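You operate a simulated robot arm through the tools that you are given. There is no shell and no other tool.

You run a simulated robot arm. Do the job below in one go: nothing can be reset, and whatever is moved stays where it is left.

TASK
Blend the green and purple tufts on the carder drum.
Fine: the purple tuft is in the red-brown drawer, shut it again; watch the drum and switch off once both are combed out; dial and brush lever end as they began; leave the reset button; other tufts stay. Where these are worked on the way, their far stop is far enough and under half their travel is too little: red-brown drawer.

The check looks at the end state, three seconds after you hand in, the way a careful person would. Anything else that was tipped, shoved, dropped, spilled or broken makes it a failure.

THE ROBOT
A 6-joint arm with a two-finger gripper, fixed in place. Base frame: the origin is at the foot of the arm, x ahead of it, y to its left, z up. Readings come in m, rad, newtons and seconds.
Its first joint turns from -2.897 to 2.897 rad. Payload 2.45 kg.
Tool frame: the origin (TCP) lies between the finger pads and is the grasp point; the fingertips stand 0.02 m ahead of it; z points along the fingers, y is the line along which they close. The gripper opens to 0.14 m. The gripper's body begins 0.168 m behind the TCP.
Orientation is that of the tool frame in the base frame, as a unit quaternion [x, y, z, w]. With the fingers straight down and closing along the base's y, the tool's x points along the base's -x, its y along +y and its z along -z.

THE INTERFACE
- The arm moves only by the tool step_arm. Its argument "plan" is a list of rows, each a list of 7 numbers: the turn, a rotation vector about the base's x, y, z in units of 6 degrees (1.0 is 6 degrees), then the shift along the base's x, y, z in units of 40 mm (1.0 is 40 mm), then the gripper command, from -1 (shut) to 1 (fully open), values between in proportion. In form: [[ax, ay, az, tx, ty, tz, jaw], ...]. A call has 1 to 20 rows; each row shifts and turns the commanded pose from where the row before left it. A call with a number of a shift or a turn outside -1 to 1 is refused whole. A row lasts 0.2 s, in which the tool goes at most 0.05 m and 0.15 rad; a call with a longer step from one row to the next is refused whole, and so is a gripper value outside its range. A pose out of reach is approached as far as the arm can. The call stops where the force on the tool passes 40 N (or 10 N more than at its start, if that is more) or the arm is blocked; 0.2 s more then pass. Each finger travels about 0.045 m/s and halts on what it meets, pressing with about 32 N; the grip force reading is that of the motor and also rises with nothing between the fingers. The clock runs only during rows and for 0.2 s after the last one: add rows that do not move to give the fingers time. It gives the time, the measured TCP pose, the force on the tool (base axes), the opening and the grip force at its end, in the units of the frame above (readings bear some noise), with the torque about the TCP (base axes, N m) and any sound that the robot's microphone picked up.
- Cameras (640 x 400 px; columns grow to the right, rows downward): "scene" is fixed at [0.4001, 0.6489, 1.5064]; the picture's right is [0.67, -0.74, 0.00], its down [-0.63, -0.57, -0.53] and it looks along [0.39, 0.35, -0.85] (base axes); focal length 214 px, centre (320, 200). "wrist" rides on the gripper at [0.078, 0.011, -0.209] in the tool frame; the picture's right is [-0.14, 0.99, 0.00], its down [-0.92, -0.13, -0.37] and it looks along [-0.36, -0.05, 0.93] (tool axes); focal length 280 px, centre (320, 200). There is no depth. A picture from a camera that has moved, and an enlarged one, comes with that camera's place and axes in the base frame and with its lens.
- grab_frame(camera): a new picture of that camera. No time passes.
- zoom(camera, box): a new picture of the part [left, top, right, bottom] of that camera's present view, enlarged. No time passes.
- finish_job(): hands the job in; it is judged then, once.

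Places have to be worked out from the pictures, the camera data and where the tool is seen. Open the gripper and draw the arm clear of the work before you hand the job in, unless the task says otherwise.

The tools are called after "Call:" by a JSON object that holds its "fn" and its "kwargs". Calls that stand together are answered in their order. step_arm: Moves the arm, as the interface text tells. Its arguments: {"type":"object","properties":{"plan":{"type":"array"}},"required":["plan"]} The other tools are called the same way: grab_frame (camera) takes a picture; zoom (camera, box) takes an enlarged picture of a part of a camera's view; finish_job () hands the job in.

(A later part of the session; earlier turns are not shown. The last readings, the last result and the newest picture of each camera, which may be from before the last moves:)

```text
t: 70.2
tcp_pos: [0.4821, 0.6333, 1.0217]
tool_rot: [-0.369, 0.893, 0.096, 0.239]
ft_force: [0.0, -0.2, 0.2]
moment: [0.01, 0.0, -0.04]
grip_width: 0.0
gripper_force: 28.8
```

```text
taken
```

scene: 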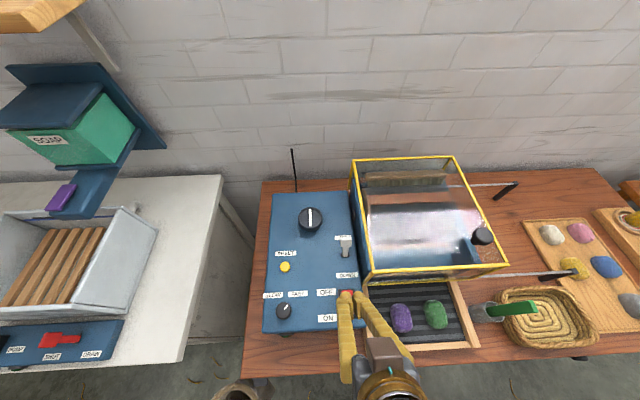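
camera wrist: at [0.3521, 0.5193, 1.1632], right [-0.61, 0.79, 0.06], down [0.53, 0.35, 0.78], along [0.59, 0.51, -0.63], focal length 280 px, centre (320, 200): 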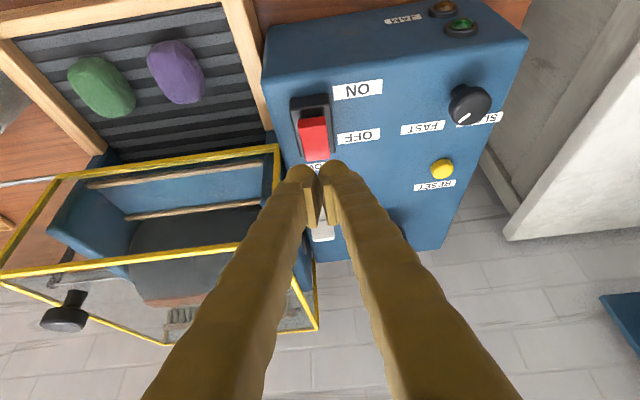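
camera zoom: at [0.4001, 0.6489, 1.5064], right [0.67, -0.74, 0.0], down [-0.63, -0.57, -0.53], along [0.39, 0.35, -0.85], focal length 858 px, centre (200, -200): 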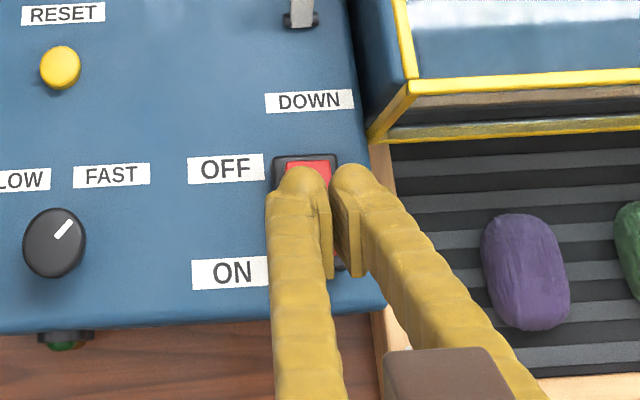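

Both views agree on the ON edge at (0.476, 0.625, 0.933), and the fingertip is right above it. I lower and press gently.

Call:
{"fn": "step_arm", "kwargs": {"plan": [[0, 0, 0, 0, 0, -0.75, -1], [0, 0, 0, 0, 0, -0.6, -1], [0, 0, 0, 0, 0, -0.15, -1], [0, 0, 0, 0, 0, -0.1, -1], [0, 0, 0, 0, 0, -0.1, -1]]}}

Call:
{"fn": "zoom", "kwargs": {"camera": "scene", "box": [270, 250, 430, 350]}}

Call:
{"fn": "grab_frame", "kwargs": {"camera": "wrist"}}

```text
t: 71.4
tcp_pos: [0.4833, 0.6347, 0.9599]
tool_rot: [-0.367, 0.893, 0.096, 0.24]
ft_force: [0.0, -2.3, 5.2]
moment: [-0.01, 0.02, 0.0]
grip_width: 0.0
gripper_force: 29.0
stopped in row 5: the force on the tool passed its limit at 49 N (the readings are from after the stop); the commanded pose is now the measured one
```

```text
4.00 times, centred on (350, 300) of scene
camera zoom: at [0.4001, 0.6489, 1.5064], right [0.67, -0.74, 0.0], down [-0.63, -0.57, -0.53], along [0.39, 0.35, -0.85], focal length 858 px, centre (200, -200)
```

zoom: 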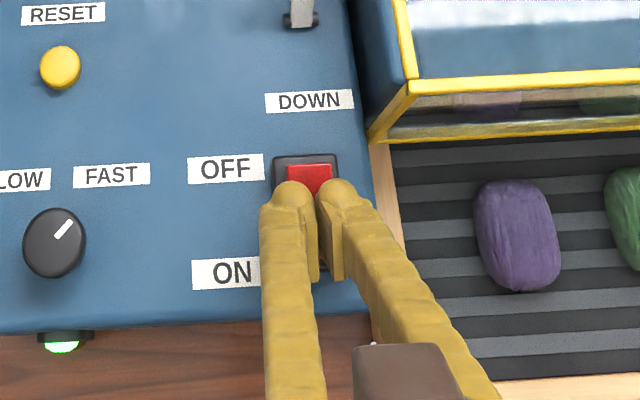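

```text
taken
camera wrist: at [0.353, 0.5198, 1.0997], right [-0.61, 0.79, 0.06], down [0.52, 0.34, 0.78], along [0.59, 0.51, -0.62], focal length 280 px, centre (320, 200)
```

wrist: 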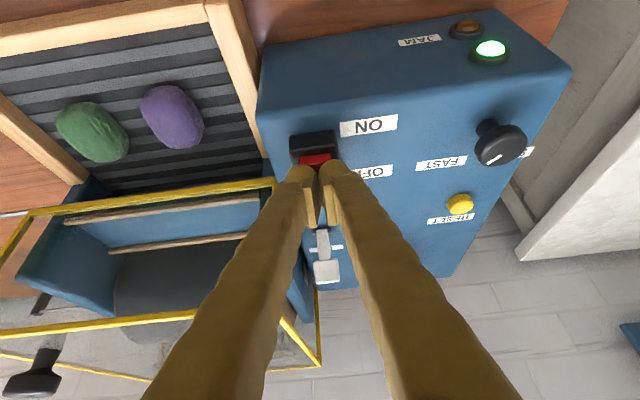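

The green lamp is lit and the tufts are travelling toward the drum. I lift off, hover over the OFF end, and watch.

Call:
{"fn": "step_arm", "kwargs": {"plan": [[0, 0, 0, 0, 0, 0.7, -1], [0, 0, 0, 0.375, 0.34, 0, -1], [0, 0, 0, 0.375, 0.34, 0, -1]]}}

Call:
{"fn": "grab_frame", "kwargs": {"camera": "scene"}}

Call:
{"fn": "zoom", "kwargs": {"camera": "scene", "box": [345, 150, 515, 360]}}

Call:
{"fn": "grab_frame", "kwargs": {"camera": "wrist"}}

```text
t: 72.2
tcp_pos: [0.5121, 0.6614, 0.9889]
tool_rot: [-0.369, 0.892, 0.099, 0.241]
ft_force: [0.2, -0.2, -0.8]
moment: [-0.03, 0.0, 0.02]
grip_width: 0.0
gripper_force: 29.5
```

```text
taken
```

scene: 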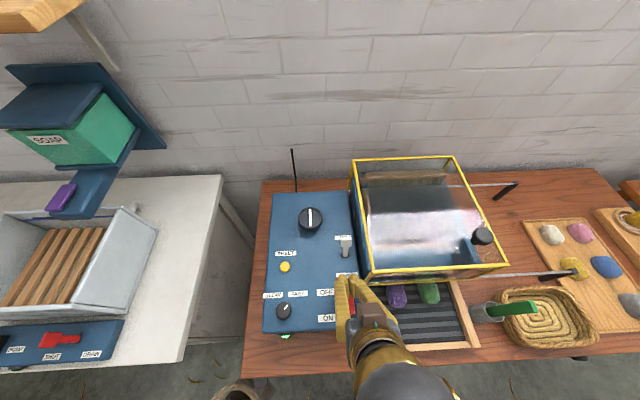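

```text
1.90 times, centred on (430, 255) of scene
camera zoom: at [0.4001, 0.6489, 1.5064], right [0.67, -0.74, 0.0], down [-0.63, -0.57, -0.53], along [0.39, 0.35, -0.85], focal length 408 px, centre (110, 95)
```

zoom: 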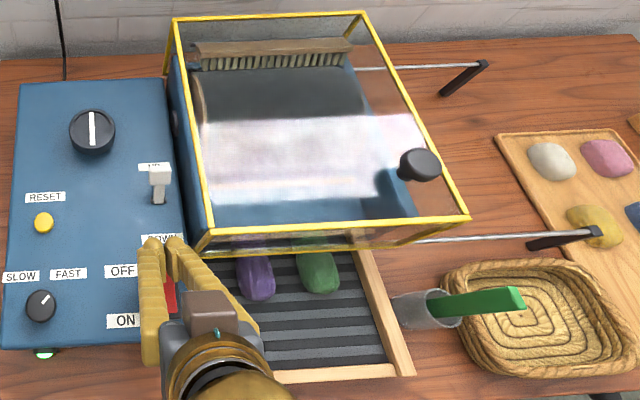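

```text
taken
camera wrist: at [0.3819, 0.5477, 1.1287], right [-0.61, 0.79, 0.07], down [0.52, 0.34, 0.78], along [0.59, 0.51, -0.62], focal length 280 px, centre (320, 200)
```

wrist: 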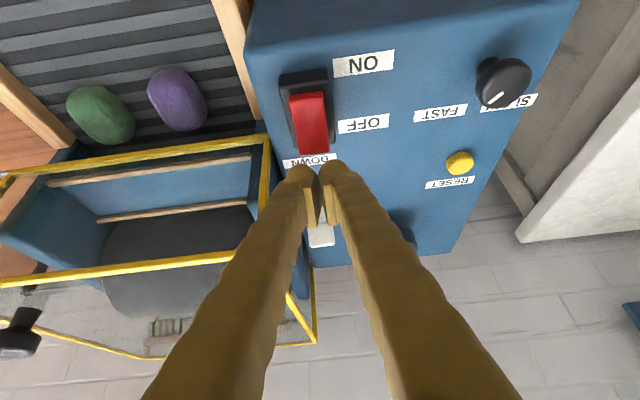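

The drum is turning and the tufts are being fed. I wait in short intervals and watch.

Call:
{"fn": "step_arm", "kwargs": {"plan": [[0, 0, 0, 0, 0, 0, -1], [0, 0, 0, 0, 0, 0, -1], [0, 0, 0, 0, 0, 0, -1], [0, 0, 0, 0, 0, 0, -1]]}}

Call:
{"fn": "zoom", "kwargs": {"camera": "scene", "box": [345, 150, 515, 310]}}

Call:
{"fn": "grab_frame", "kwargs": {"camera": "wrist"}}

```text
t: 73.2
tcp_pos: [0.5115, 0.6634, 0.9854]
tool_rot: [-0.369, 0.893, 0.097, 0.24]
ft_force: [0.0, 0.1, 0.3]
moment: [0.0, -0.03, 0.0]
grip_width: 0.0
gripper_force: 29.3
```

```text
2.50 times, centred on (430, 230) of scene
camera zoom: at [0.4001, 0.6489, 1.5064], right [0.67, -0.74, 0.0], down [-0.63, -0.57, -0.53], along [0.39, 0.35, -0.85], focal length 536 px, centre (45, 125)
```

zoom: 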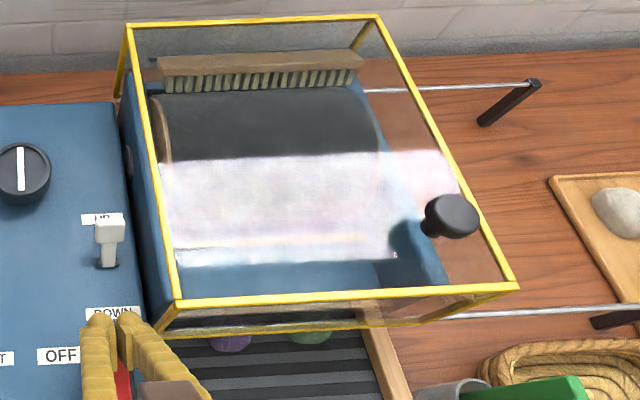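

```text
taken
camera wrist: at [0.3821, 0.5479, 1.1267], right [-0.61, 0.79, 0.06], down [0.52, 0.34, 0.78], along [0.59, 0.51, -0.62], focal length 280 px, centre (320, 200)
```

wrist: 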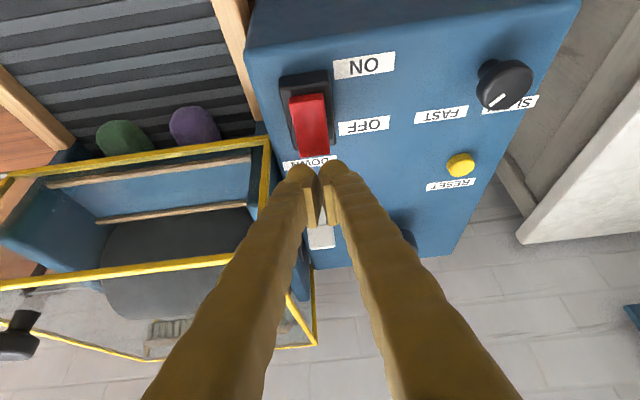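

The tufts are entering under the cover. I keep watching.

Call:
{"fn": "step_arm", "kwargs": {"plan": [[0, 0, 0, 0, 0, 0, -1], [0, 0, 0, 0, 0, 0, -1], [0, 0, 0, 0, 0, 0, -1], [0, 0, 0, 0, 0, 0, -1]]}}

Call:
{"fn": "zoom", "kwargs": {"camera": "scene", "box": [345, 150, 515, 310]}}

Call:
{"fn": "grab_frame", "kwargs": {"camera": "wrist"}}

```text
t: 74.2
tcp_pos: [0.5136, 0.6618, 0.9852]
tool_rot: [-0.367, 0.893, 0.096, 0.24]
ft_force: [0.3, -0.2, 0.6]
moment: [-0.01, -0.01, 0.04]
grip_width: 0.0
gripper_force: 29.2
```

```text
2.50 times, centred on (430, 230) of scene
camera zoom: at [0.4001, 0.6489, 1.5064], right [0.67, -0.74, 0.0], down [-0.63, -0.57, -0.53], along [0.39, 0.35, -0.85], focal length 536 px, centre (45, 125)
```

zoom: 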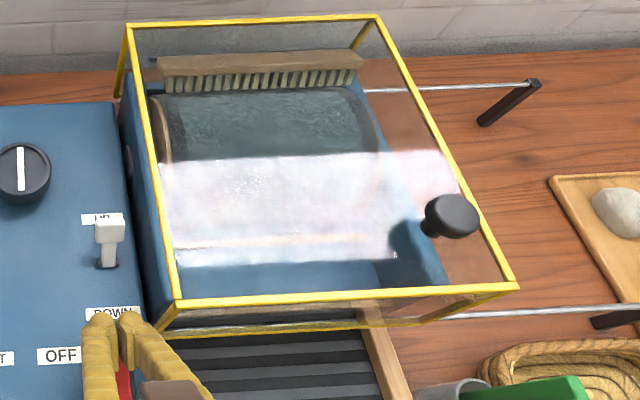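

```text
taken
camera wrist: at [0.3828, 0.5474, 1.1267], right [-0.61, 0.79, 0.06], down [0.52, 0.34, 0.78], along [0.59, 0.51, -0.62], focal length 280 px, centre (320, 200)
```

wrist: 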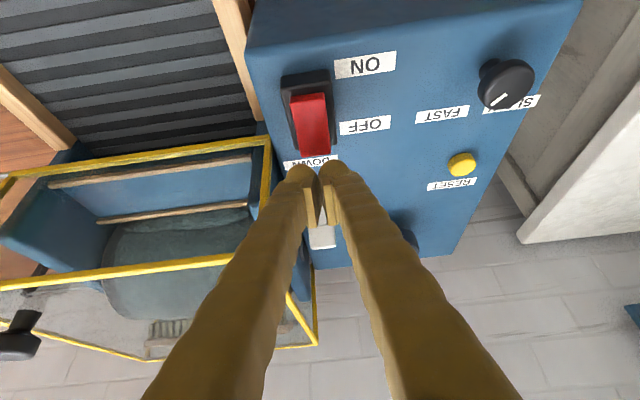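

Both tufts have been taken in and the drum shows a greenish-blue fibre layer. I zoom on the drum and keep watching.

Call:
{"fn": "zoom", "kwargs": {"camera": "wrist", "box": [80, 190, 280, 340]}}

Call:
{"fn": "zoom", "kwargs": {"camera": "scene", "box": [375, 175, 455, 225]}}

Call:
{"fn": "step_arm", "kwargs": {"plan": [[0, 0, 0, 0, 0, 0, -1], [0, 0, 0, 0, 0, 0, -1]]}}

Call:
{"fn": "zoom", "kwargs": {"camera": "wrist", "box": [80, 190, 280, 340]}}

Call:
{"fn": "zoom", "kwargs": {"camera": "scene", "box": [375, 175, 455, 225]}}

```text
2.67 times, centred on (180, 265) of wrist
camera zoom: at [0.3828, 0.5474, 1.1267], right [-0.61, 0.79, 0.06], down [0.52, 0.34, 0.78], along [0.59, 0.51, -0.62], focal length 748 px, centre (693, 27)
```

zoom: 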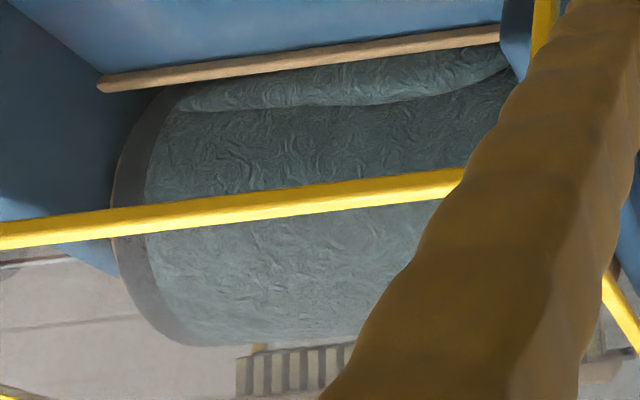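

```text
8.00 times, centred on (415, 200) of scene
camera zoom: at [0.4001, 0.6489, 1.5064], right [0.67, -0.74, 0.0], down [-0.63, -0.57, -0.53], along [0.39, 0.35, -0.85], focal length 1716 px, centre (-440, 200)
```

zoom: 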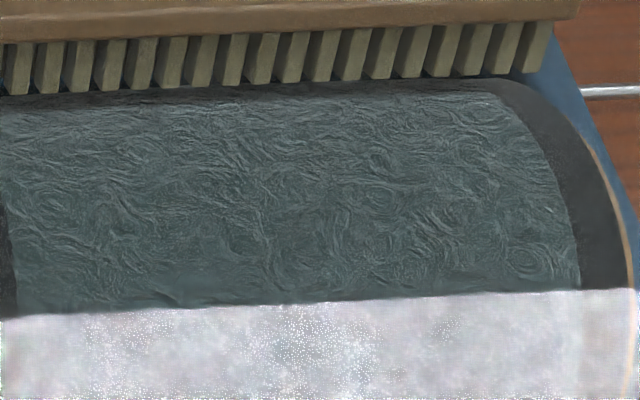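

```text
t: 74.8
tcp_pos: [0.513, 0.6614, 0.9856]
tool_rot: [-0.367, 0.893, 0.097, 0.24]
ft_force: [-0.1, -0.6, 0.2]
moment: [0.01, 0.0, 0.01]
grip_width: 0.0001
gripper_force: 29.4
```

```text
2.67 times, centred on (180, 265) of wrist
camera zoom: at [0.3828, 0.5474, 1.1267], right [-0.61, 0.79, 0.06], down [0.52, 0.34, 0.78], along [0.59, 0.51, -0.62], focal length 748 px, centre (693, 27)
```

zoom: 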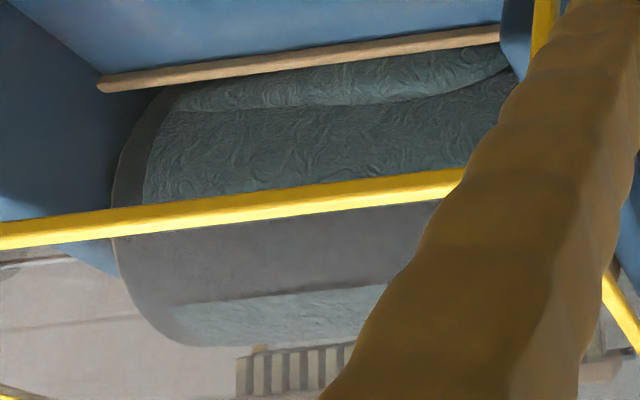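

```text
8.00 times, centred on (415, 200) of scene
camera zoom: at [0.4001, 0.6489, 1.5064], right [0.67, -0.74, 0.0], down [-0.63, -0.57, -0.53], along [0.39, 0.35, -0.85], focal length 1716 px, centre (-440, 200)
```

zoom: 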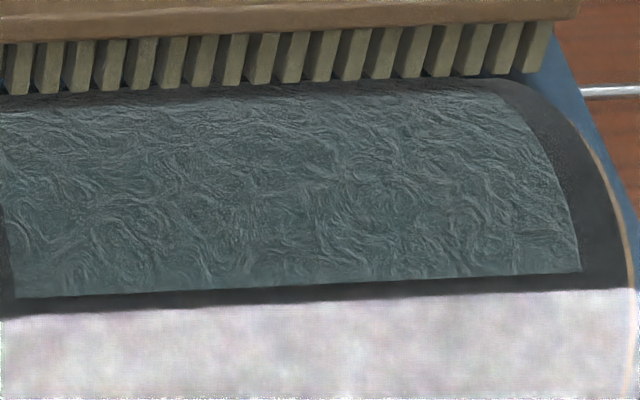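

The batt on the drum is now a blended teal-grey but still swirly, not yet combed straight. I keep running in short intervals.

Call:
{"fn": "step_arm", "kwargs": {"plan": [[0, 0, 0, 0, 0, 0, -1], [0, 0, 0, 0, 0, 0, -1], [0, 0, 0, 0, 0, 0, -1]]}}

Call:
{"fn": "zoom", "kwargs": {"camera": "wrist", "box": [80, 190, 280, 340]}}

Call:
{"fn": "zoom", "kwargs": {"camera": "scene", "box": [375, 175, 455, 225]}}

```text
t: 75.6
tcp_pos: [0.513, 0.6619, 0.9869]
tool_rot: [-0.368, 0.893, 0.096, 0.241]
ft_force: [0.7, 0.0, 0.0]
moment: [-0.01, 0.03, 0.0]
grip_width: 0.0
gripper_force: 29.2
```

```text
2.67 times, centred on (180, 265) of wrist
camera zoom: at [0.3828, 0.5474, 1.1267], right [-0.61, 0.79, 0.06], down [0.52, 0.34, 0.78], along [0.59, 0.51, -0.62], focal length 748 px, centre (693, 27)
```

zoom: 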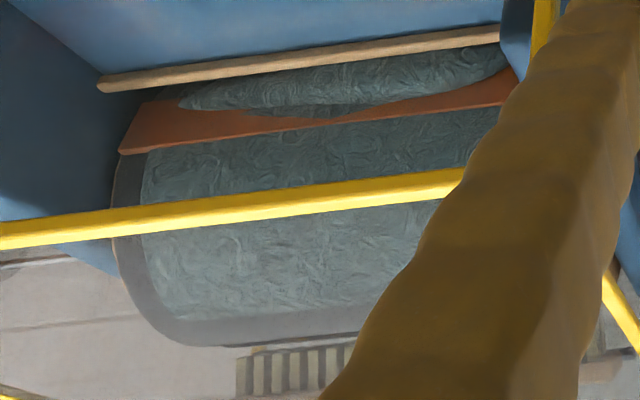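

```text
8.00 times, centred on (415, 200) of scene
camera zoom: at [0.4001, 0.6489, 1.5064], right [0.67, -0.74, 0.0], down [-0.63, -0.57, -0.53], along [0.39, 0.35, -0.85], focal length 1716 px, centre (-440, 200)
```

zoom: 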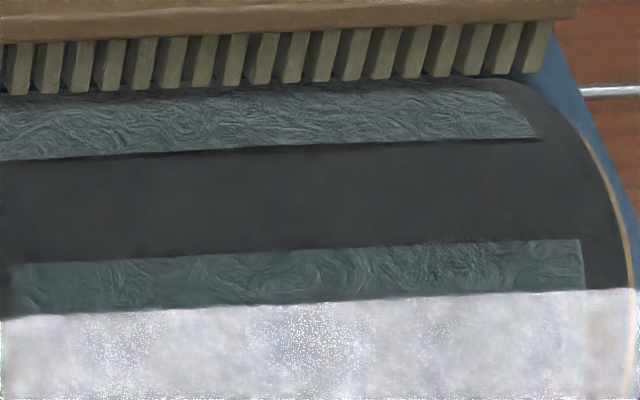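

Still swirly, with a roll of fibre at the intake. I continue watching.

Call:
{"fn": "step_arm", "kwargs": {"plan": [[0, 0, 0, 0, 0, 0, -1], [0, 0, 0, 0, 0, 0, -1], [0, 0, 0, 0, 0, 0, -1], [0, 0, 0, 0, 0, 0, -1]]}}

Call:
{"fn": "zoom", "kwargs": {"camera": "wrist", "box": [80, 190, 280, 340]}}

Call:
{"fn": "zoom", "kwargs": {"camera": "scene", "box": [375, 175, 455, 225]}}

Call:
{"fn": "zoom", "kwargs": {"camera": "scene", "box": [255, 150, 515, 350]}}

```text
t: 76.6
tcp_pos: [0.5132, 0.6616, 0.985]
tool_rot: [-0.367, 0.893, 0.096, 0.24]
ft_force: [-0.6, 0.1, -0.3]
moment: [-0.03, 0.0, -0.04]
grip_width: 0.0
gripper_force: 29.3
```

```text
2.67 times, centred on (180, 265) of wrist
camera zoom: at [0.3828, 0.5475, 1.1267], right [-0.61, 0.79, 0.06], down [0.52, 0.34, 0.78], along [0.59, 0.51, -0.62], focal length 748 px, centre (693, 27)
```

zoom: 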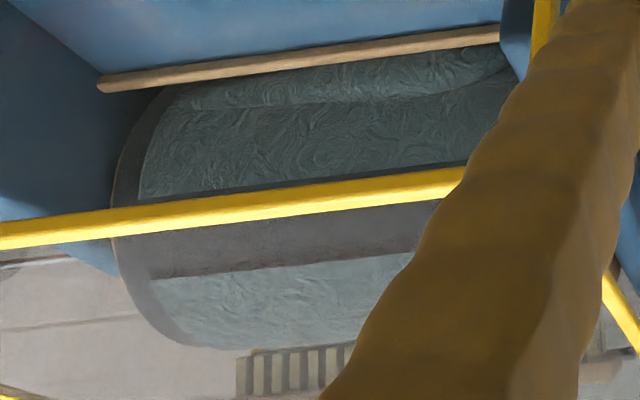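

```text
8.00 times, centred on (415, 200) of scene
camera zoom: at [0.4001, 0.6489, 1.5064], right [0.67, -0.74, 0.0], down [-0.63, -0.57, -0.53], along [0.39, 0.35, -0.85], focal length 1716 px, centre (-440, 200)
```

zoom: 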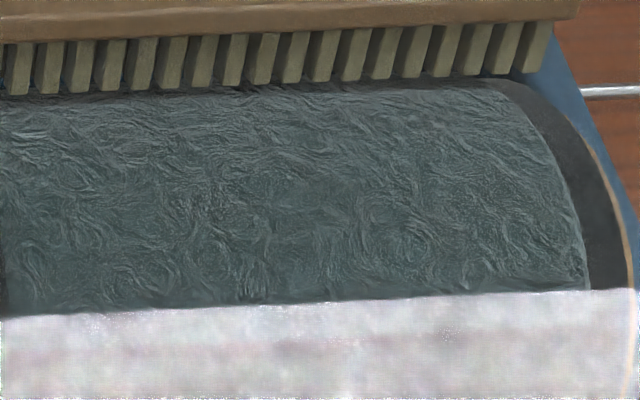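

```text
2.00 times, centred on (385, 250) of scene
camera zoom: at [0.4001, 0.6489, 1.5064], right [0.67, -0.74, 0.0], down [-0.63, -0.57, -0.53], along [0.39, 0.35, -0.85], focal length 429 px, centre (190, 100)
```

zoom: 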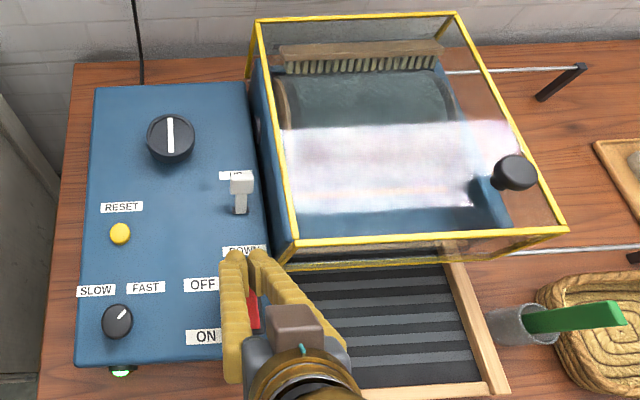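

Fibre still swirled; the intake roll gets a little thinner. I continue watching.

Call:
{"fn": "step_arm", "kwargs": {"plan": [[0, 0, 0, 0, 0, 0, -1], [0, 0, 0, 0, 0, 0, -1], [0, 0, 0, 0, 0, 0, -1], [0, 0, 0, 0, 0, 0, -1]]}}

Call:
{"fn": "zoom", "kwargs": {"camera": "wrist", "box": [80, 190, 280, 340]}}

Call:
{"fn": "zoom", "kwargs": {"camera": "scene", "box": [375, 175, 455, 225]}}

```text
t: 77.6
tcp_pos: [0.5134, 0.6627, 0.985]
tool_rot: [-0.368, 0.893, 0.096, 0.24]
ft_force: [0.3, 0.3, -0.8]
moment: [0.03, 0.0, 0.0]
grip_width: 0.0
gripper_force: 29.1
```

```text
2.67 times, centred on (180, 265) of wrist
camera zoom: at [0.3828, 0.5474, 1.1267], right [-0.61, 0.79, 0.06], down [0.52, 0.34, 0.78], along [0.59, 0.51, -0.62], focal length 748 px, centre (693, 27)
```

zoom: 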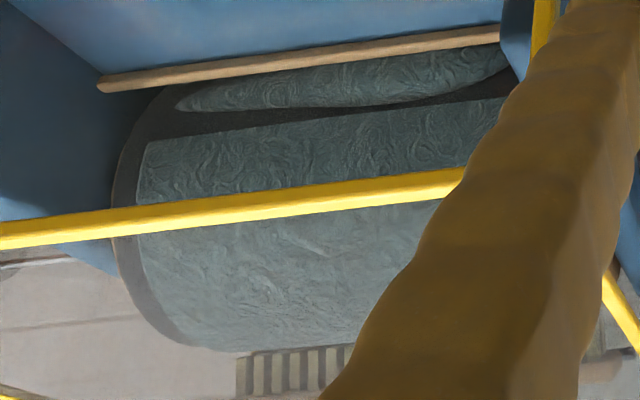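

```text
8.00 times, centred on (415, 200) of scene
camera zoom: at [0.4001, 0.6489, 1.5064], right [0.67, -0.74, 0.0], down [-0.63, -0.57, -0.53], along [0.39, 0.35, -0.85], focal length 1716 px, centre (-440, 200)
```

zoom: 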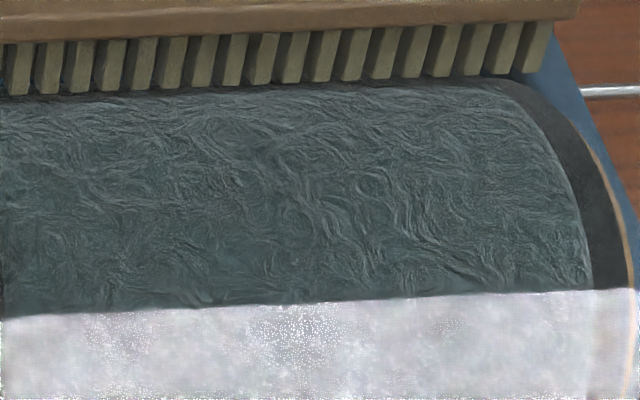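

The batt keeps thickening while the intake roll is still there. I keep running and looking.

Call:
{"fn": "step_arm", "kwargs": {"plan": [[0, 0, 0, 0, 0, 0, -1], [0, 0, 0, 0, 0, 0, -1], [0, 0, 0, 0, 0, 0, -1], [0, 0, 0, 0, 0, 0, -1], [0, 0, 0, 0, 0, 0, -1]]}}

Call:
{"fn": "zoom", "kwargs": {"camera": "wrist", "box": [80, 190, 280, 340]}}

Call:
{"fn": "zoom", "kwargs": {"camera": "scene", "box": [375, 175, 455, 225]}}

```text
t: 78.8
tcp_pos: [0.5124, 0.6607, 0.9849]
tool_rot: [-0.367, 0.894, 0.096, 0.24]
ft_force: [-0.4, -0.2, 0.5]
moment: [-0.01, 0.0, 0.03]
grip_width: 0.0001
gripper_force: 29.3
```

```text
2.67 times, centred on (180, 265) of wrist
camera zoom: at [0.3828, 0.5474, 1.1267], right [-0.61, 0.79, 0.06], down [0.52, 0.34, 0.78], along [0.59, 0.51, -0.62], focal length 748 px, centre (693, 27)
```

zoom: 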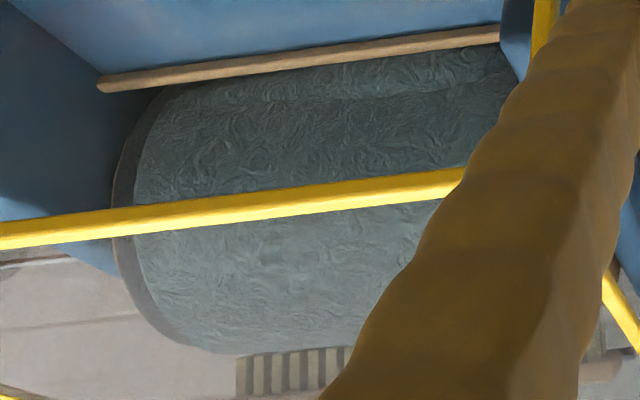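

```text
8.00 times, centred on (415, 200) of scene
camera zoom: at [0.4001, 0.6489, 1.5064], right [0.67, -0.74, 0.0], down [-0.63, -0.57, -0.53], along [0.39, 0.35, -0.85], focal length 1716 px, centre (-440, 200)
```

zoom: 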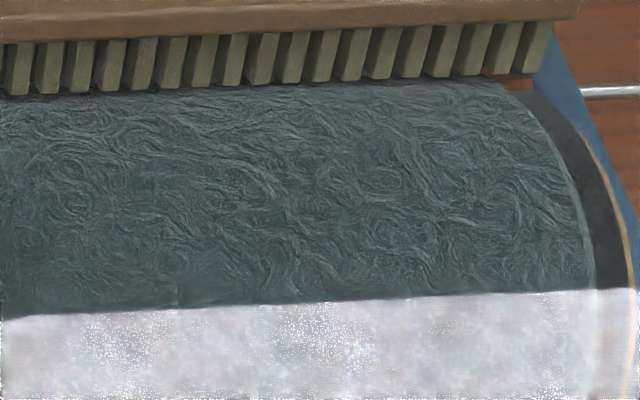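

The batt on the drum keeps spreading. I continue in steps of about a second.

Call:
{"fn": "step_arm", "kwargs": {"plan": [[0, 0, 0, 0, 0, 0, -1], [0, 0, 0, 0, 0, 0, -1], [0, 0, 0, 0, 0, 0, -1], [0, 0, 0, 0, 0, 0, -1], [0, 0, 0, 0, 0, 0, -1]]}}

Call:
{"fn": "zoom", "kwargs": {"camera": "wrist", "box": [80, 190, 280, 340]}}

Call:
{"fn": "zoom", "kwargs": {"camera": "scene", "box": [375, 175, 455, 225]}}

Call:
{"fn": "zoom", "kwargs": {"camera": "scene", "box": [255, 150, 515, 350]}}

```text
t: 80.0
tcp_pos: [0.513, 0.6621, 0.9845]
tool_rot: [-0.367, 0.894, 0.096, 0.24]
ft_force: [-0.4, -0.2, -0.2]
moment: [0.0, 0.01, 0.01]
grip_width: 0.0
gripper_force: 29.4
```

```text
2.67 times, centred on (180, 265) of wrist
camera zoom: at [0.3828, 0.5474, 1.1267], right [-0.61, 0.79, 0.06], down [0.52, 0.34, 0.78], along [0.59, 0.51, -0.62], focal length 748 px, centre (693, 27)
```

zoom: 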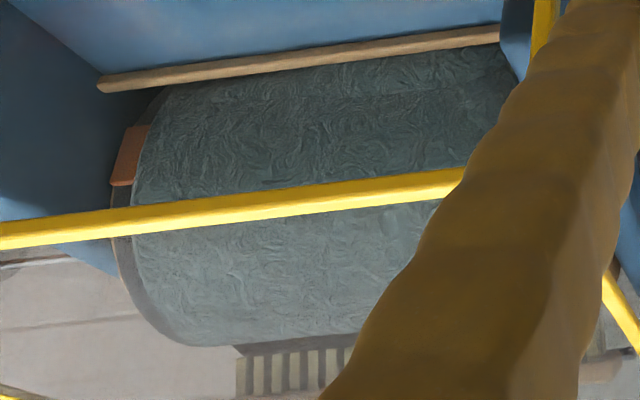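

```text
8.00 times, centred on (415, 200) of scene
camera zoom: at [0.4001, 0.6489, 1.5064], right [0.67, -0.74, 0.0], down [-0.63, -0.57, -0.53], along [0.39, 0.35, -0.85], focal length 1716 px, centre (-440, 200)
```

zoom: 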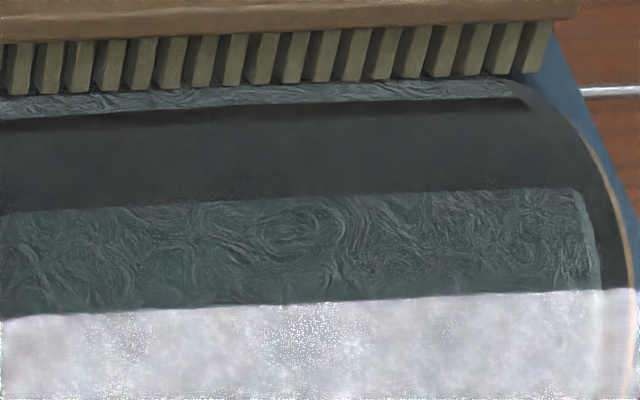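

```text
2.00 times, centred on (385, 250) of scene
camera zoom: at [0.4001, 0.6489, 1.5064], right [0.67, -0.74, 0.0], down [-0.63, -0.57, -0.53], along [0.39, 0.35, -0.85], focal length 429 px, centre (190, 100)
```

zoom: 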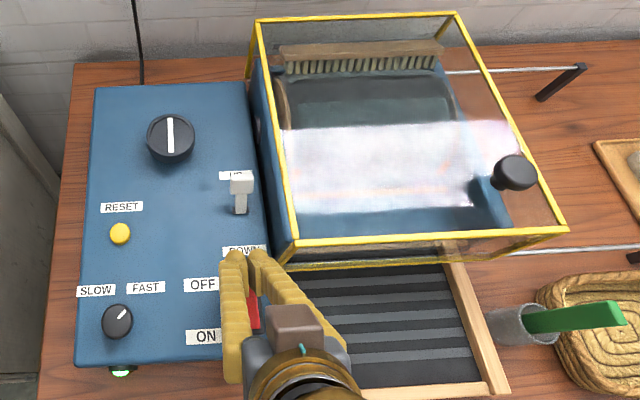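

The gap in the batt is now at the back; I advance a little so I can see whether the roll at the intake is gone when the gap passes the front.

Call:
{"fn": "step_arm", "kwargs": {"plan": [[0, 0, 0, 0, 0, 0, -1]]}}

Call:
{"fn": "zoom", "kwargs": {"camera": "wrist", "box": [80, 190, 280, 340]}}

Call:
{"fn": "step_arm", "kwargs": {"plan": [[0, 0, 0, 0, 0, 0, -1]]}}

Call:
{"fn": "zoom", "kwargs": {"camera": "wrist", "box": [80, 190, 280, 340]}}

Call:
{"fn": "zoom", "kwargs": {"camera": "scene", "box": [375, 175, 455, 225]}}

```text
t: 80.4
tcp_pos: [0.5136, 0.6621, 0.9855]
tool_rot: [-0.368, 0.893, 0.095, 0.24]
ft_force: [-0.1, -0.7, -1.3]
moment: [0.0, 0.0, 0.02]
grip_width: 0.0
gripper_force: 29.9
```

```text
2.67 times, centred on (180, 265) of wrist
camera zoom: at [0.3828, 0.5474, 1.1267], right [-0.61, 0.79, 0.06], down [0.52, 0.34, 0.78], along [0.59, 0.51, -0.62], focal length 748 px, centre (693, 27)
```

zoom: 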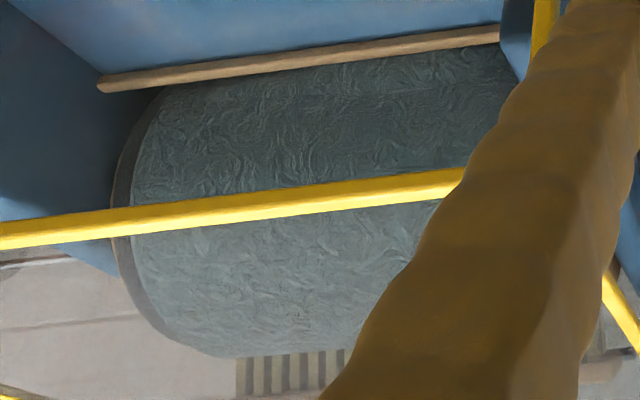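

```text
t: 80.8
tcp_pos: [0.5134, 0.6618, 0.985]
tool_rot: [-0.367, 0.894, 0.096, 0.24]
ft_force: [0.1, 0.2, -0.5]
moment: [0.01, 0.01, -0.01]
grip_width: 0.0
gripper_force: 30.1
```

```text
2.67 times, centred on (180, 265) of wrist
camera zoom: at [0.3828, 0.5474, 1.1267], right [-0.61, 0.79, 0.06], down [0.52, 0.34, 0.78], along [0.59, 0.51, -0.62], focal length 748 px, centre (693, 27)
```

zoom: 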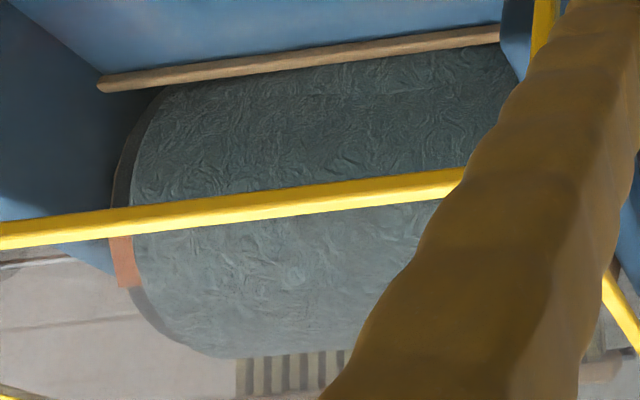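

```text
8.00 times, centred on (415, 200) of scene
camera zoom: at [0.4001, 0.6489, 1.5064], right [0.67, -0.74, 0.0], down [-0.63, -0.57, -0.53], along [0.39, 0.35, -0.85], focal length 1716 px, centre (-440, 200)
```

zoom: 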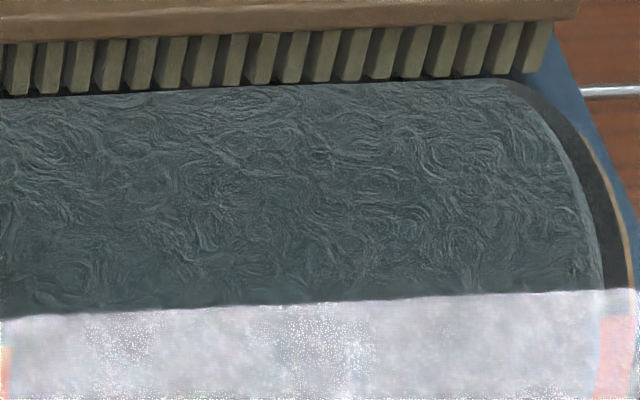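

The batt edge keeps growing steadily (scene right edge 580→603 px), so fibre is still being added. I keep monitoring until it settles.

Call:
{"fn": "step_arm", "kwargs": {"plan": [[0, 0, 0, 0, 0, 0, -1], [0, 0, 0, 0, 0, 0, -1], [0, 0, 0, 0, 0, 0, -1], [0, 0, 0, 0, 0, 0, -1]]}}

Call:
{"fn": "zoom", "kwargs": {"camera": "wrist", "box": [80, 190, 280, 340]}}

Call:
{"fn": "zoom", "kwargs": {"camera": "scene", "box": [375, 175, 455, 225]}}

```text
t: 81.8
tcp_pos: [0.5134, 0.6613, 0.9845]
tool_rot: [-0.367, 0.893, 0.096, 0.241]
ft_force: [0.2, -0.5, 0.6]
moment: [-0.01, -0.01, -0.02]
grip_width: 0.0002
gripper_force: 28.8
```

```text
2.67 times, centred on (180, 265) of wrist
camera zoom: at [0.3828, 0.5475, 1.1267], right [-0.61, 0.79, 0.06], down [0.52, 0.34, 0.78], along [0.59, 0.51, -0.62], focal length 748 px, centre (693, 27)
```

zoom: 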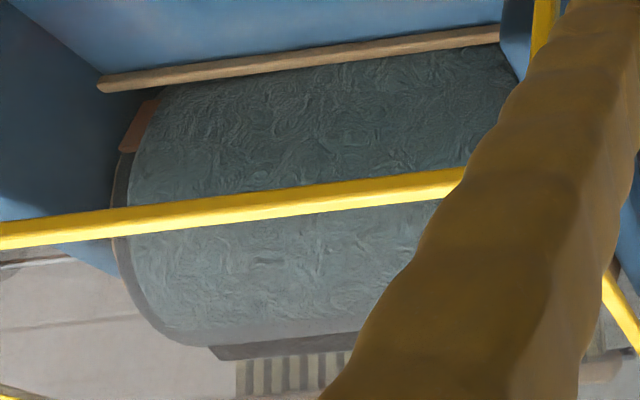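

```text
8.00 times, centred on (415, 200) of scene
camera zoom: at [0.4001, 0.6489, 1.5064], right [0.67, -0.74, 0.0], down [-0.63, -0.57, -0.53], along [0.39, 0.35, -0.85], focal length 1716 px, centre (-440, 200)
```

zoom: 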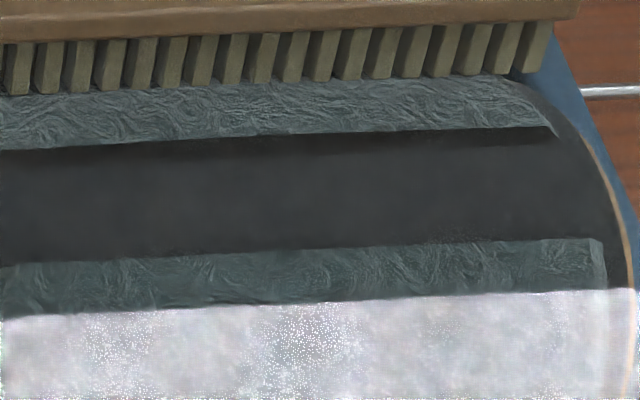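

Edge at about 606 px and still growing. I go on.

Call:
{"fn": "step_arm", "kwargs": {"plan": [[0, 0, 0, 0, 0, 0, -1], [0, 0, 0, 0, 0, 0, -1], [0, 0, 0, 0, 0, 0, -1], [0, 0, 0, 0, 0, 0, -1]]}}

Call:
{"fn": "zoom", "kwargs": {"camera": "wrist", "box": [80, 190, 280, 340]}}

Call:
{"fn": "zoom", "kwargs": {"camera": "scene", "box": [375, 175, 455, 225]}}

Call:
{"fn": "grab_frame", "kwargs": {"camera": "scene"}}

```text
t: 82.8
tcp_pos: [0.5123, 0.6605, 0.9855]
tool_rot: [-0.367, 0.893, 0.096, 0.24]
ft_force: [0.8, 0.1, 0.4]
moment: [0.01, -0.01, -0.03]
grip_width: 0.0
gripper_force: 29.3
```

```text
2.67 times, centred on (180, 265) of wrist
camera zoom: at [0.3828, 0.5474, 1.1267], right [-0.61, 0.79, 0.06], down [0.52, 0.34, 0.78], along [0.59, 0.51, -0.62], focal length 748 px, centre (693, 27)
```

zoom: 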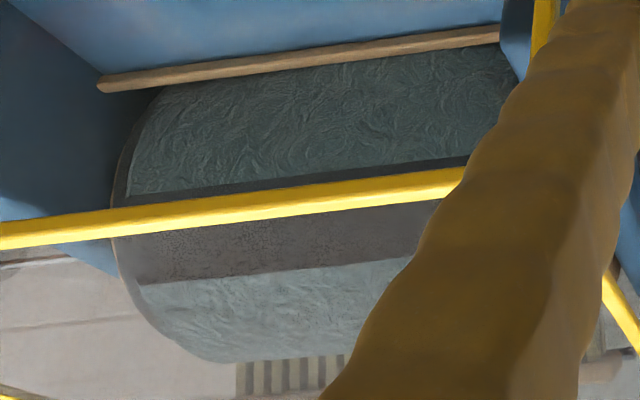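

```text
8.00 times, centred on (415, 200) of scene
camera zoom: at [0.4001, 0.6489, 1.5064], right [0.67, -0.74, 0.0], down [-0.63, -0.57, -0.53], along [0.39, 0.35, -0.85], focal length 1716 px, centre (-440, 200)
```

zoom: 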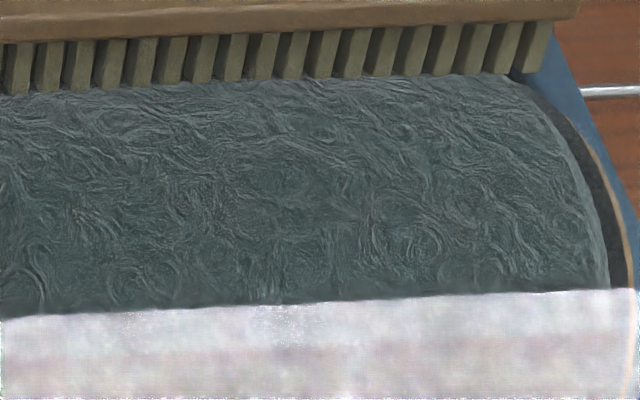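

```text
taken
```

scene: 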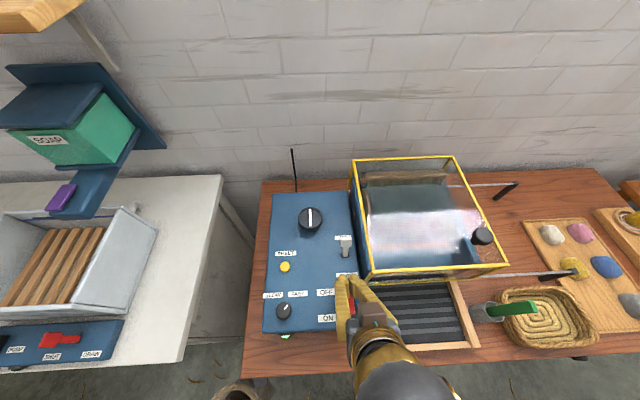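

Edge about 610 px. I take short steps to catch the gap passing the intake, to see whether any roll remains there.

Call:
{"fn": "step_arm", "kwargs": {"plan": [[0, 0, 0, 0, 0, 0, -1]]}}

Call:
{"fn": "zoom", "kwargs": {"camera": "wrist", "box": [80, 190, 280, 340]}}

Call:
{"fn": "zoom", "kwargs": {"camera": "scene", "box": [375, 175, 455, 225]}}

Call:
{"fn": "step_arm", "kwargs": {"plan": [[0, 0, 0, 0, 0, 0, -1]]}}

Call:
{"fn": "zoom", "kwargs": {"camera": "wrist", "box": [80, 190, 280, 340]}}

Call:
{"fn": "zoom", "kwargs": {"camera": "scene", "box": [375, 175, 455, 225]}}

```text
t: 83.2
tcp_pos: [0.5121, 0.6605, 0.9846]
tool_rot: [-0.368, 0.893, 0.096, 0.241]
ft_force: [0.6, -0.3, -1.3]
moment: [-0.02, -0.02, 0.02]
grip_width: 0.0005
gripper_force: 29.5
```

```text
2.67 times, centred on (180, 265) of wrist
camera zoom: at [0.3828, 0.5475, 1.1267], right [-0.61, 0.79, 0.06], down [0.52, 0.34, 0.78], along [0.59, 0.51, -0.62], focal length 748 px, centre (693, 27)
```

zoom: 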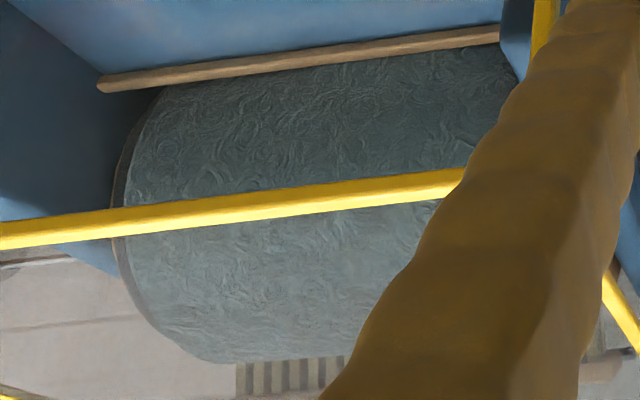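

```text
8.00 times, centred on (415, 200) of scene
camera zoom: at [0.4001, 0.6489, 1.5064], right [0.67, -0.74, 0.0], down [-0.63, -0.57, -0.53], along [0.39, 0.35, -0.85], focal length 1716 px, centre (-440, 200)
```

zoom: 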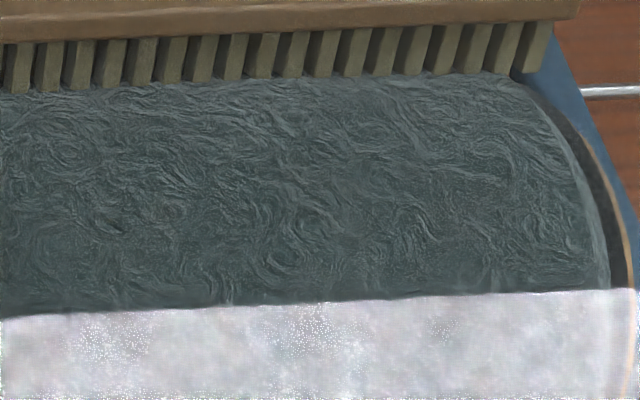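

```text
t: 83.6
tcp_pos: [0.5134, 0.662, 0.9856]
tool_rot: [-0.367, 0.893, 0.096, 0.241]
ft_force: [0.2, -0.1, -0.4]
moment: [0.01, -0.01, 0.04]
grip_width: 0.0002
gripper_force: 29.2
```

```text
2.67 times, centred on (180, 265) of wrist
camera zoom: at [0.3828, 0.5474, 1.1267], right [-0.61, 0.79, 0.06], down [0.52, 0.34, 0.78], along [0.59, 0.51, -0.62], focal length 748 px, centre (693, 27)
```

zoom: 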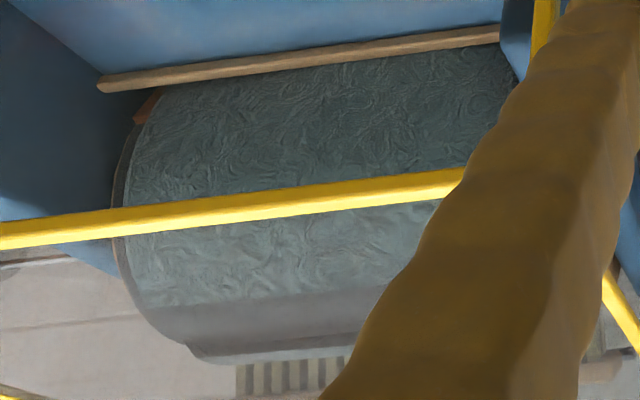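

```text
8.00 times, centred on (415, 200) of scene
camera zoom: at [0.4001, 0.6489, 1.5064], right [0.67, -0.74, 0.0], down [-0.63, -0.57, -0.53], along [0.39, 0.35, -0.85], focal length 1716 px, centre (-440, 200)
```

zoom: 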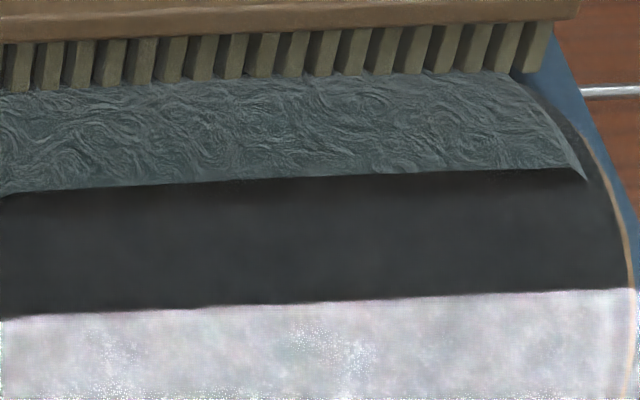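

The batt is getting visibly thicker (edge about 611 px). I keep checking every 0.6–0.8 s for it to settle.

Call:
{"fn": "step_arm", "kwargs": {"plan": [[0, 0, 0, 0, 0, 0, -1], [0, 0, 0, 0, 0, 0, -1], [0, 0, 0, 0, 0, 0, -1]]}}

Call:
{"fn": "zoom", "kwargs": {"camera": "wrist", "box": [80, 190, 280, 340]}}

Call:
{"fn": "zoom", "kwargs": {"camera": "scene", "box": [375, 175, 455, 225]}}

Call:
{"fn": "step_arm", "kwargs": {"plan": [[0, 0, 0, 0, 0, 0, -1], [0, 0, 0, 0, 0, 0, -1]]}}

Call:
{"fn": "zoom", "kwargs": {"camera": "wrist", "box": [80, 190, 280, 340]}}

Call:
{"fn": "zoom", "kwargs": {"camera": "scene", "box": [375, 175, 455, 225]}}

```text
t: 84.4
tcp_pos: [0.5131, 0.6613, 0.986]
tool_rot: [-0.367, 0.894, 0.096, 0.24]
ft_force: [0.2, 1.4, 0.0]
moment: [0.0, -0.01, -0.01]
grip_width: 0.0
gripper_force: 29.2
```

```text
2.67 times, centred on (180, 265) of wrist
camera zoom: at [0.3828, 0.5474, 1.1267], right [-0.61, 0.79, 0.06], down [0.52, 0.34, 0.78], along [0.59, 0.51, -0.62], focal length 748 px, centre (693, 27)
```

zoom: 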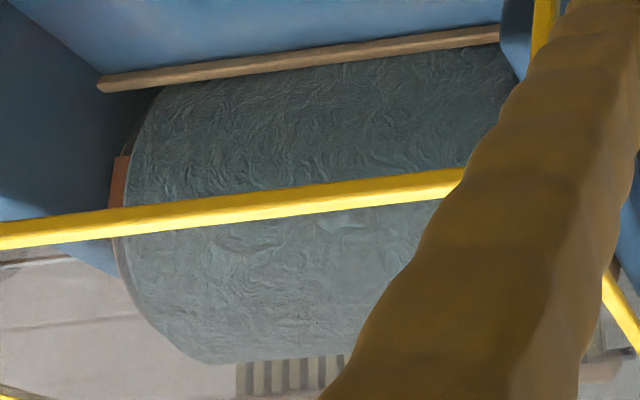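

```text
8.00 times, centred on (415, 200) of scene
camera zoom: at [0.4001, 0.6489, 1.5064], right [0.67, -0.74, 0.0], down [-0.63, -0.57, -0.53], along [0.39, 0.35, -0.85], focal length 1716 px, centre (-440, 200)
```

zoom: 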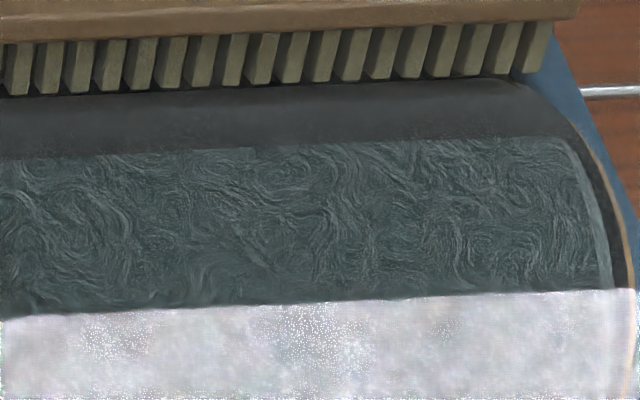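

```text
t: 85.0
tcp_pos: [0.5131, 0.6621, 0.9852]
tool_rot: [-0.368, 0.893, 0.096, 0.24]
ft_force: [0.1, 0.1, -0.2]
moment: [0.02, 0.0, 0.04]
grip_width: 0.0003
gripper_force: 29.1
```

```text
2.67 times, centred on (180, 265) of wrist
camera zoom: at [0.3828, 0.5474, 1.1267], right [-0.61, 0.79, 0.06], down [0.52, 0.34, 0.78], along [0.59, 0.51, -0.62], focal length 748 px, centre (693, 27)
```

zoom: 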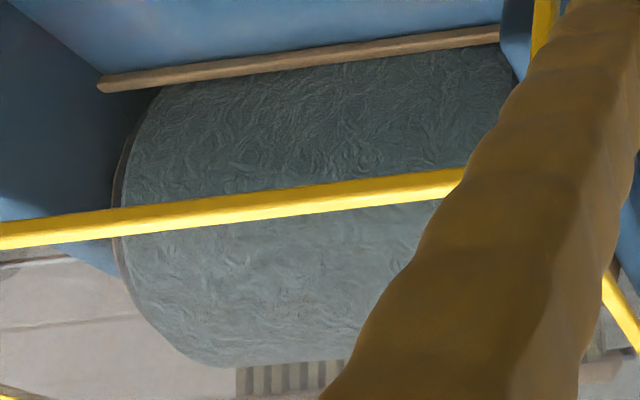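

```text
8.00 times, centred on (415, 200) of scene
camera zoom: at [0.4001, 0.6489, 1.5064], right [0.67, -0.74, 0.0], down [-0.63, -0.57, -0.53], along [0.39, 0.35, -0.85], focal length 1716 px, centre (-440, 200)
```

zoom: 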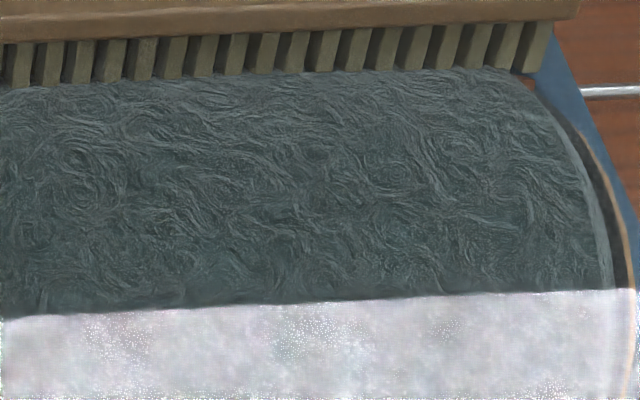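

Growth seems to be slowing (about 614 px). I zoom more tightly on the batt's edge for a finer measure and run a bit more.

Call:
{"fn": "zoom", "kwargs": {"camera": "scene", "box": [436, 182, 460, 212]}}

Call:
{"fn": "step_arm", "kwargs": {"plan": [[0, 0, 0, 0, 0, 0, -1], [0, 0, 0, 0, 0, 0, -1], [0, 0, 0, 0, 0, 0, -1]]}}

Call:
{"fn": "zoom", "kwargs": {"camera": "scene", "box": [436, 182, 460, 212]}}

Call:
{"fn": "zoom", "kwargs": {"camera": "wrist", "box": [80, 190, 280, 340]}}

Call:
{"fn": "zoom", "kwargs": {"camera": "scene", "box": [255, 150, 515, 350]}}

```text
13.33 times, centred on (448, 197) of scene
camera zoom: at [0.4001, 0.6489, 1.5064], right [0.67, -0.74, 0.0], down [-0.63, -0.57, -0.53], along [0.39, 0.35, -0.85], focal length 2860 px, centre (-1387, 240)
```

zoom: 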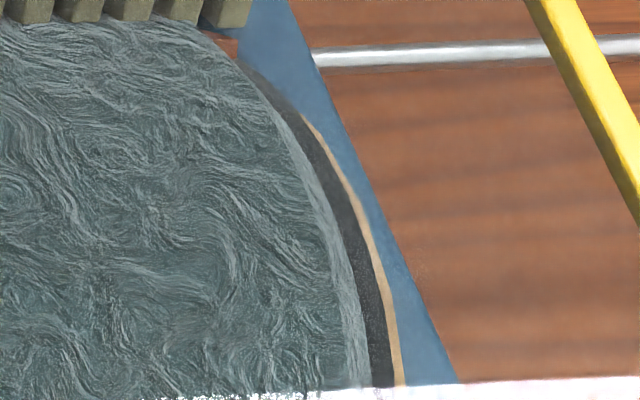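

```text
t: 85.8
tcp_pos: [0.5126, 0.6617, 0.9854]
tool_rot: [-0.367, 0.893, 0.096, 0.241]
ft_force: [-0.7, -0.1, 0.0]
moment: [-0.02, 0.01, 0.01]
grip_width: 0.0
gripper_force: 29.3
```

```text
13.33 times, centred on (448, 197) of scene
camera zoom: at [0.4001, 0.6489, 1.5064], right [0.67, -0.74, 0.0], down [-0.63, -0.57, -0.53], along [0.39, 0.35, -0.85], focal length 2860 px, centre (-1387, 240)
```

zoom: 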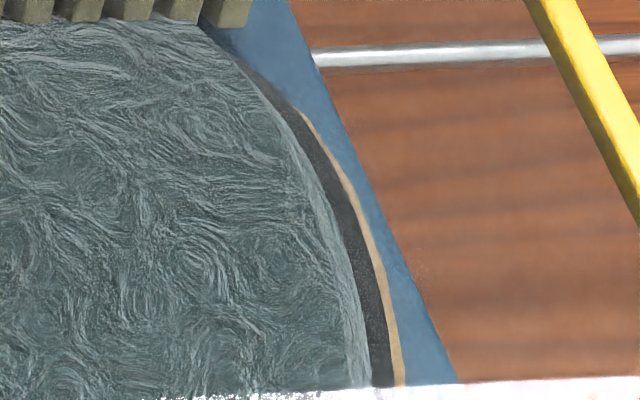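

```text
2.67 times, centred on (180, 265) of wrist
camera zoom: at [0.3828, 0.5474, 1.1267], right [-0.61, 0.79, 0.06], down [0.52, 0.34, 0.78], along [0.59, 0.51, -0.62], focal length 748 px, centre (693, 27)
```

zoom: 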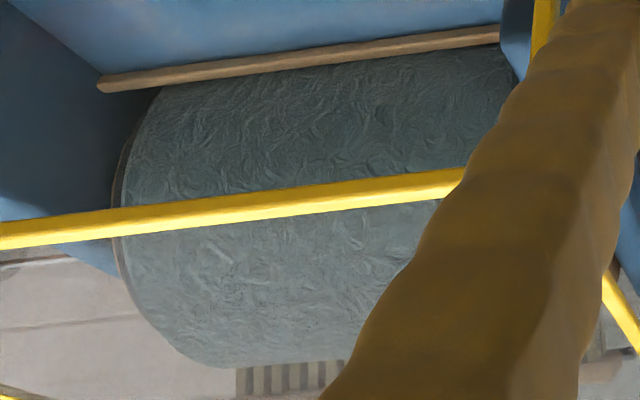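

```text
2.00 times, centred on (385, 250) of scene
camera zoom: at [0.4001, 0.6489, 1.5064], right [0.67, -0.74, 0.0], down [-0.63, -0.57, -0.53], along [0.39, 0.35, -0.85], focal length 429 px, centre (190, 100)
```

zoom: 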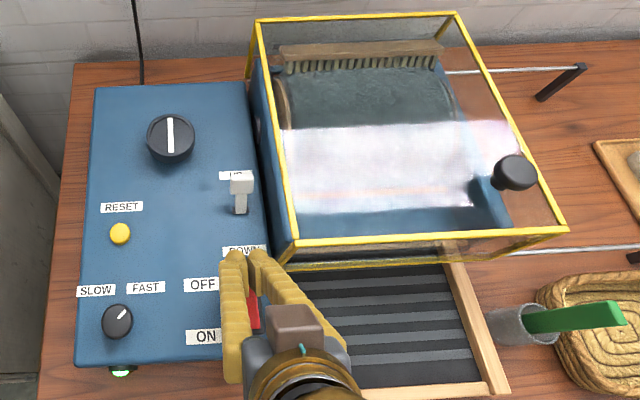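

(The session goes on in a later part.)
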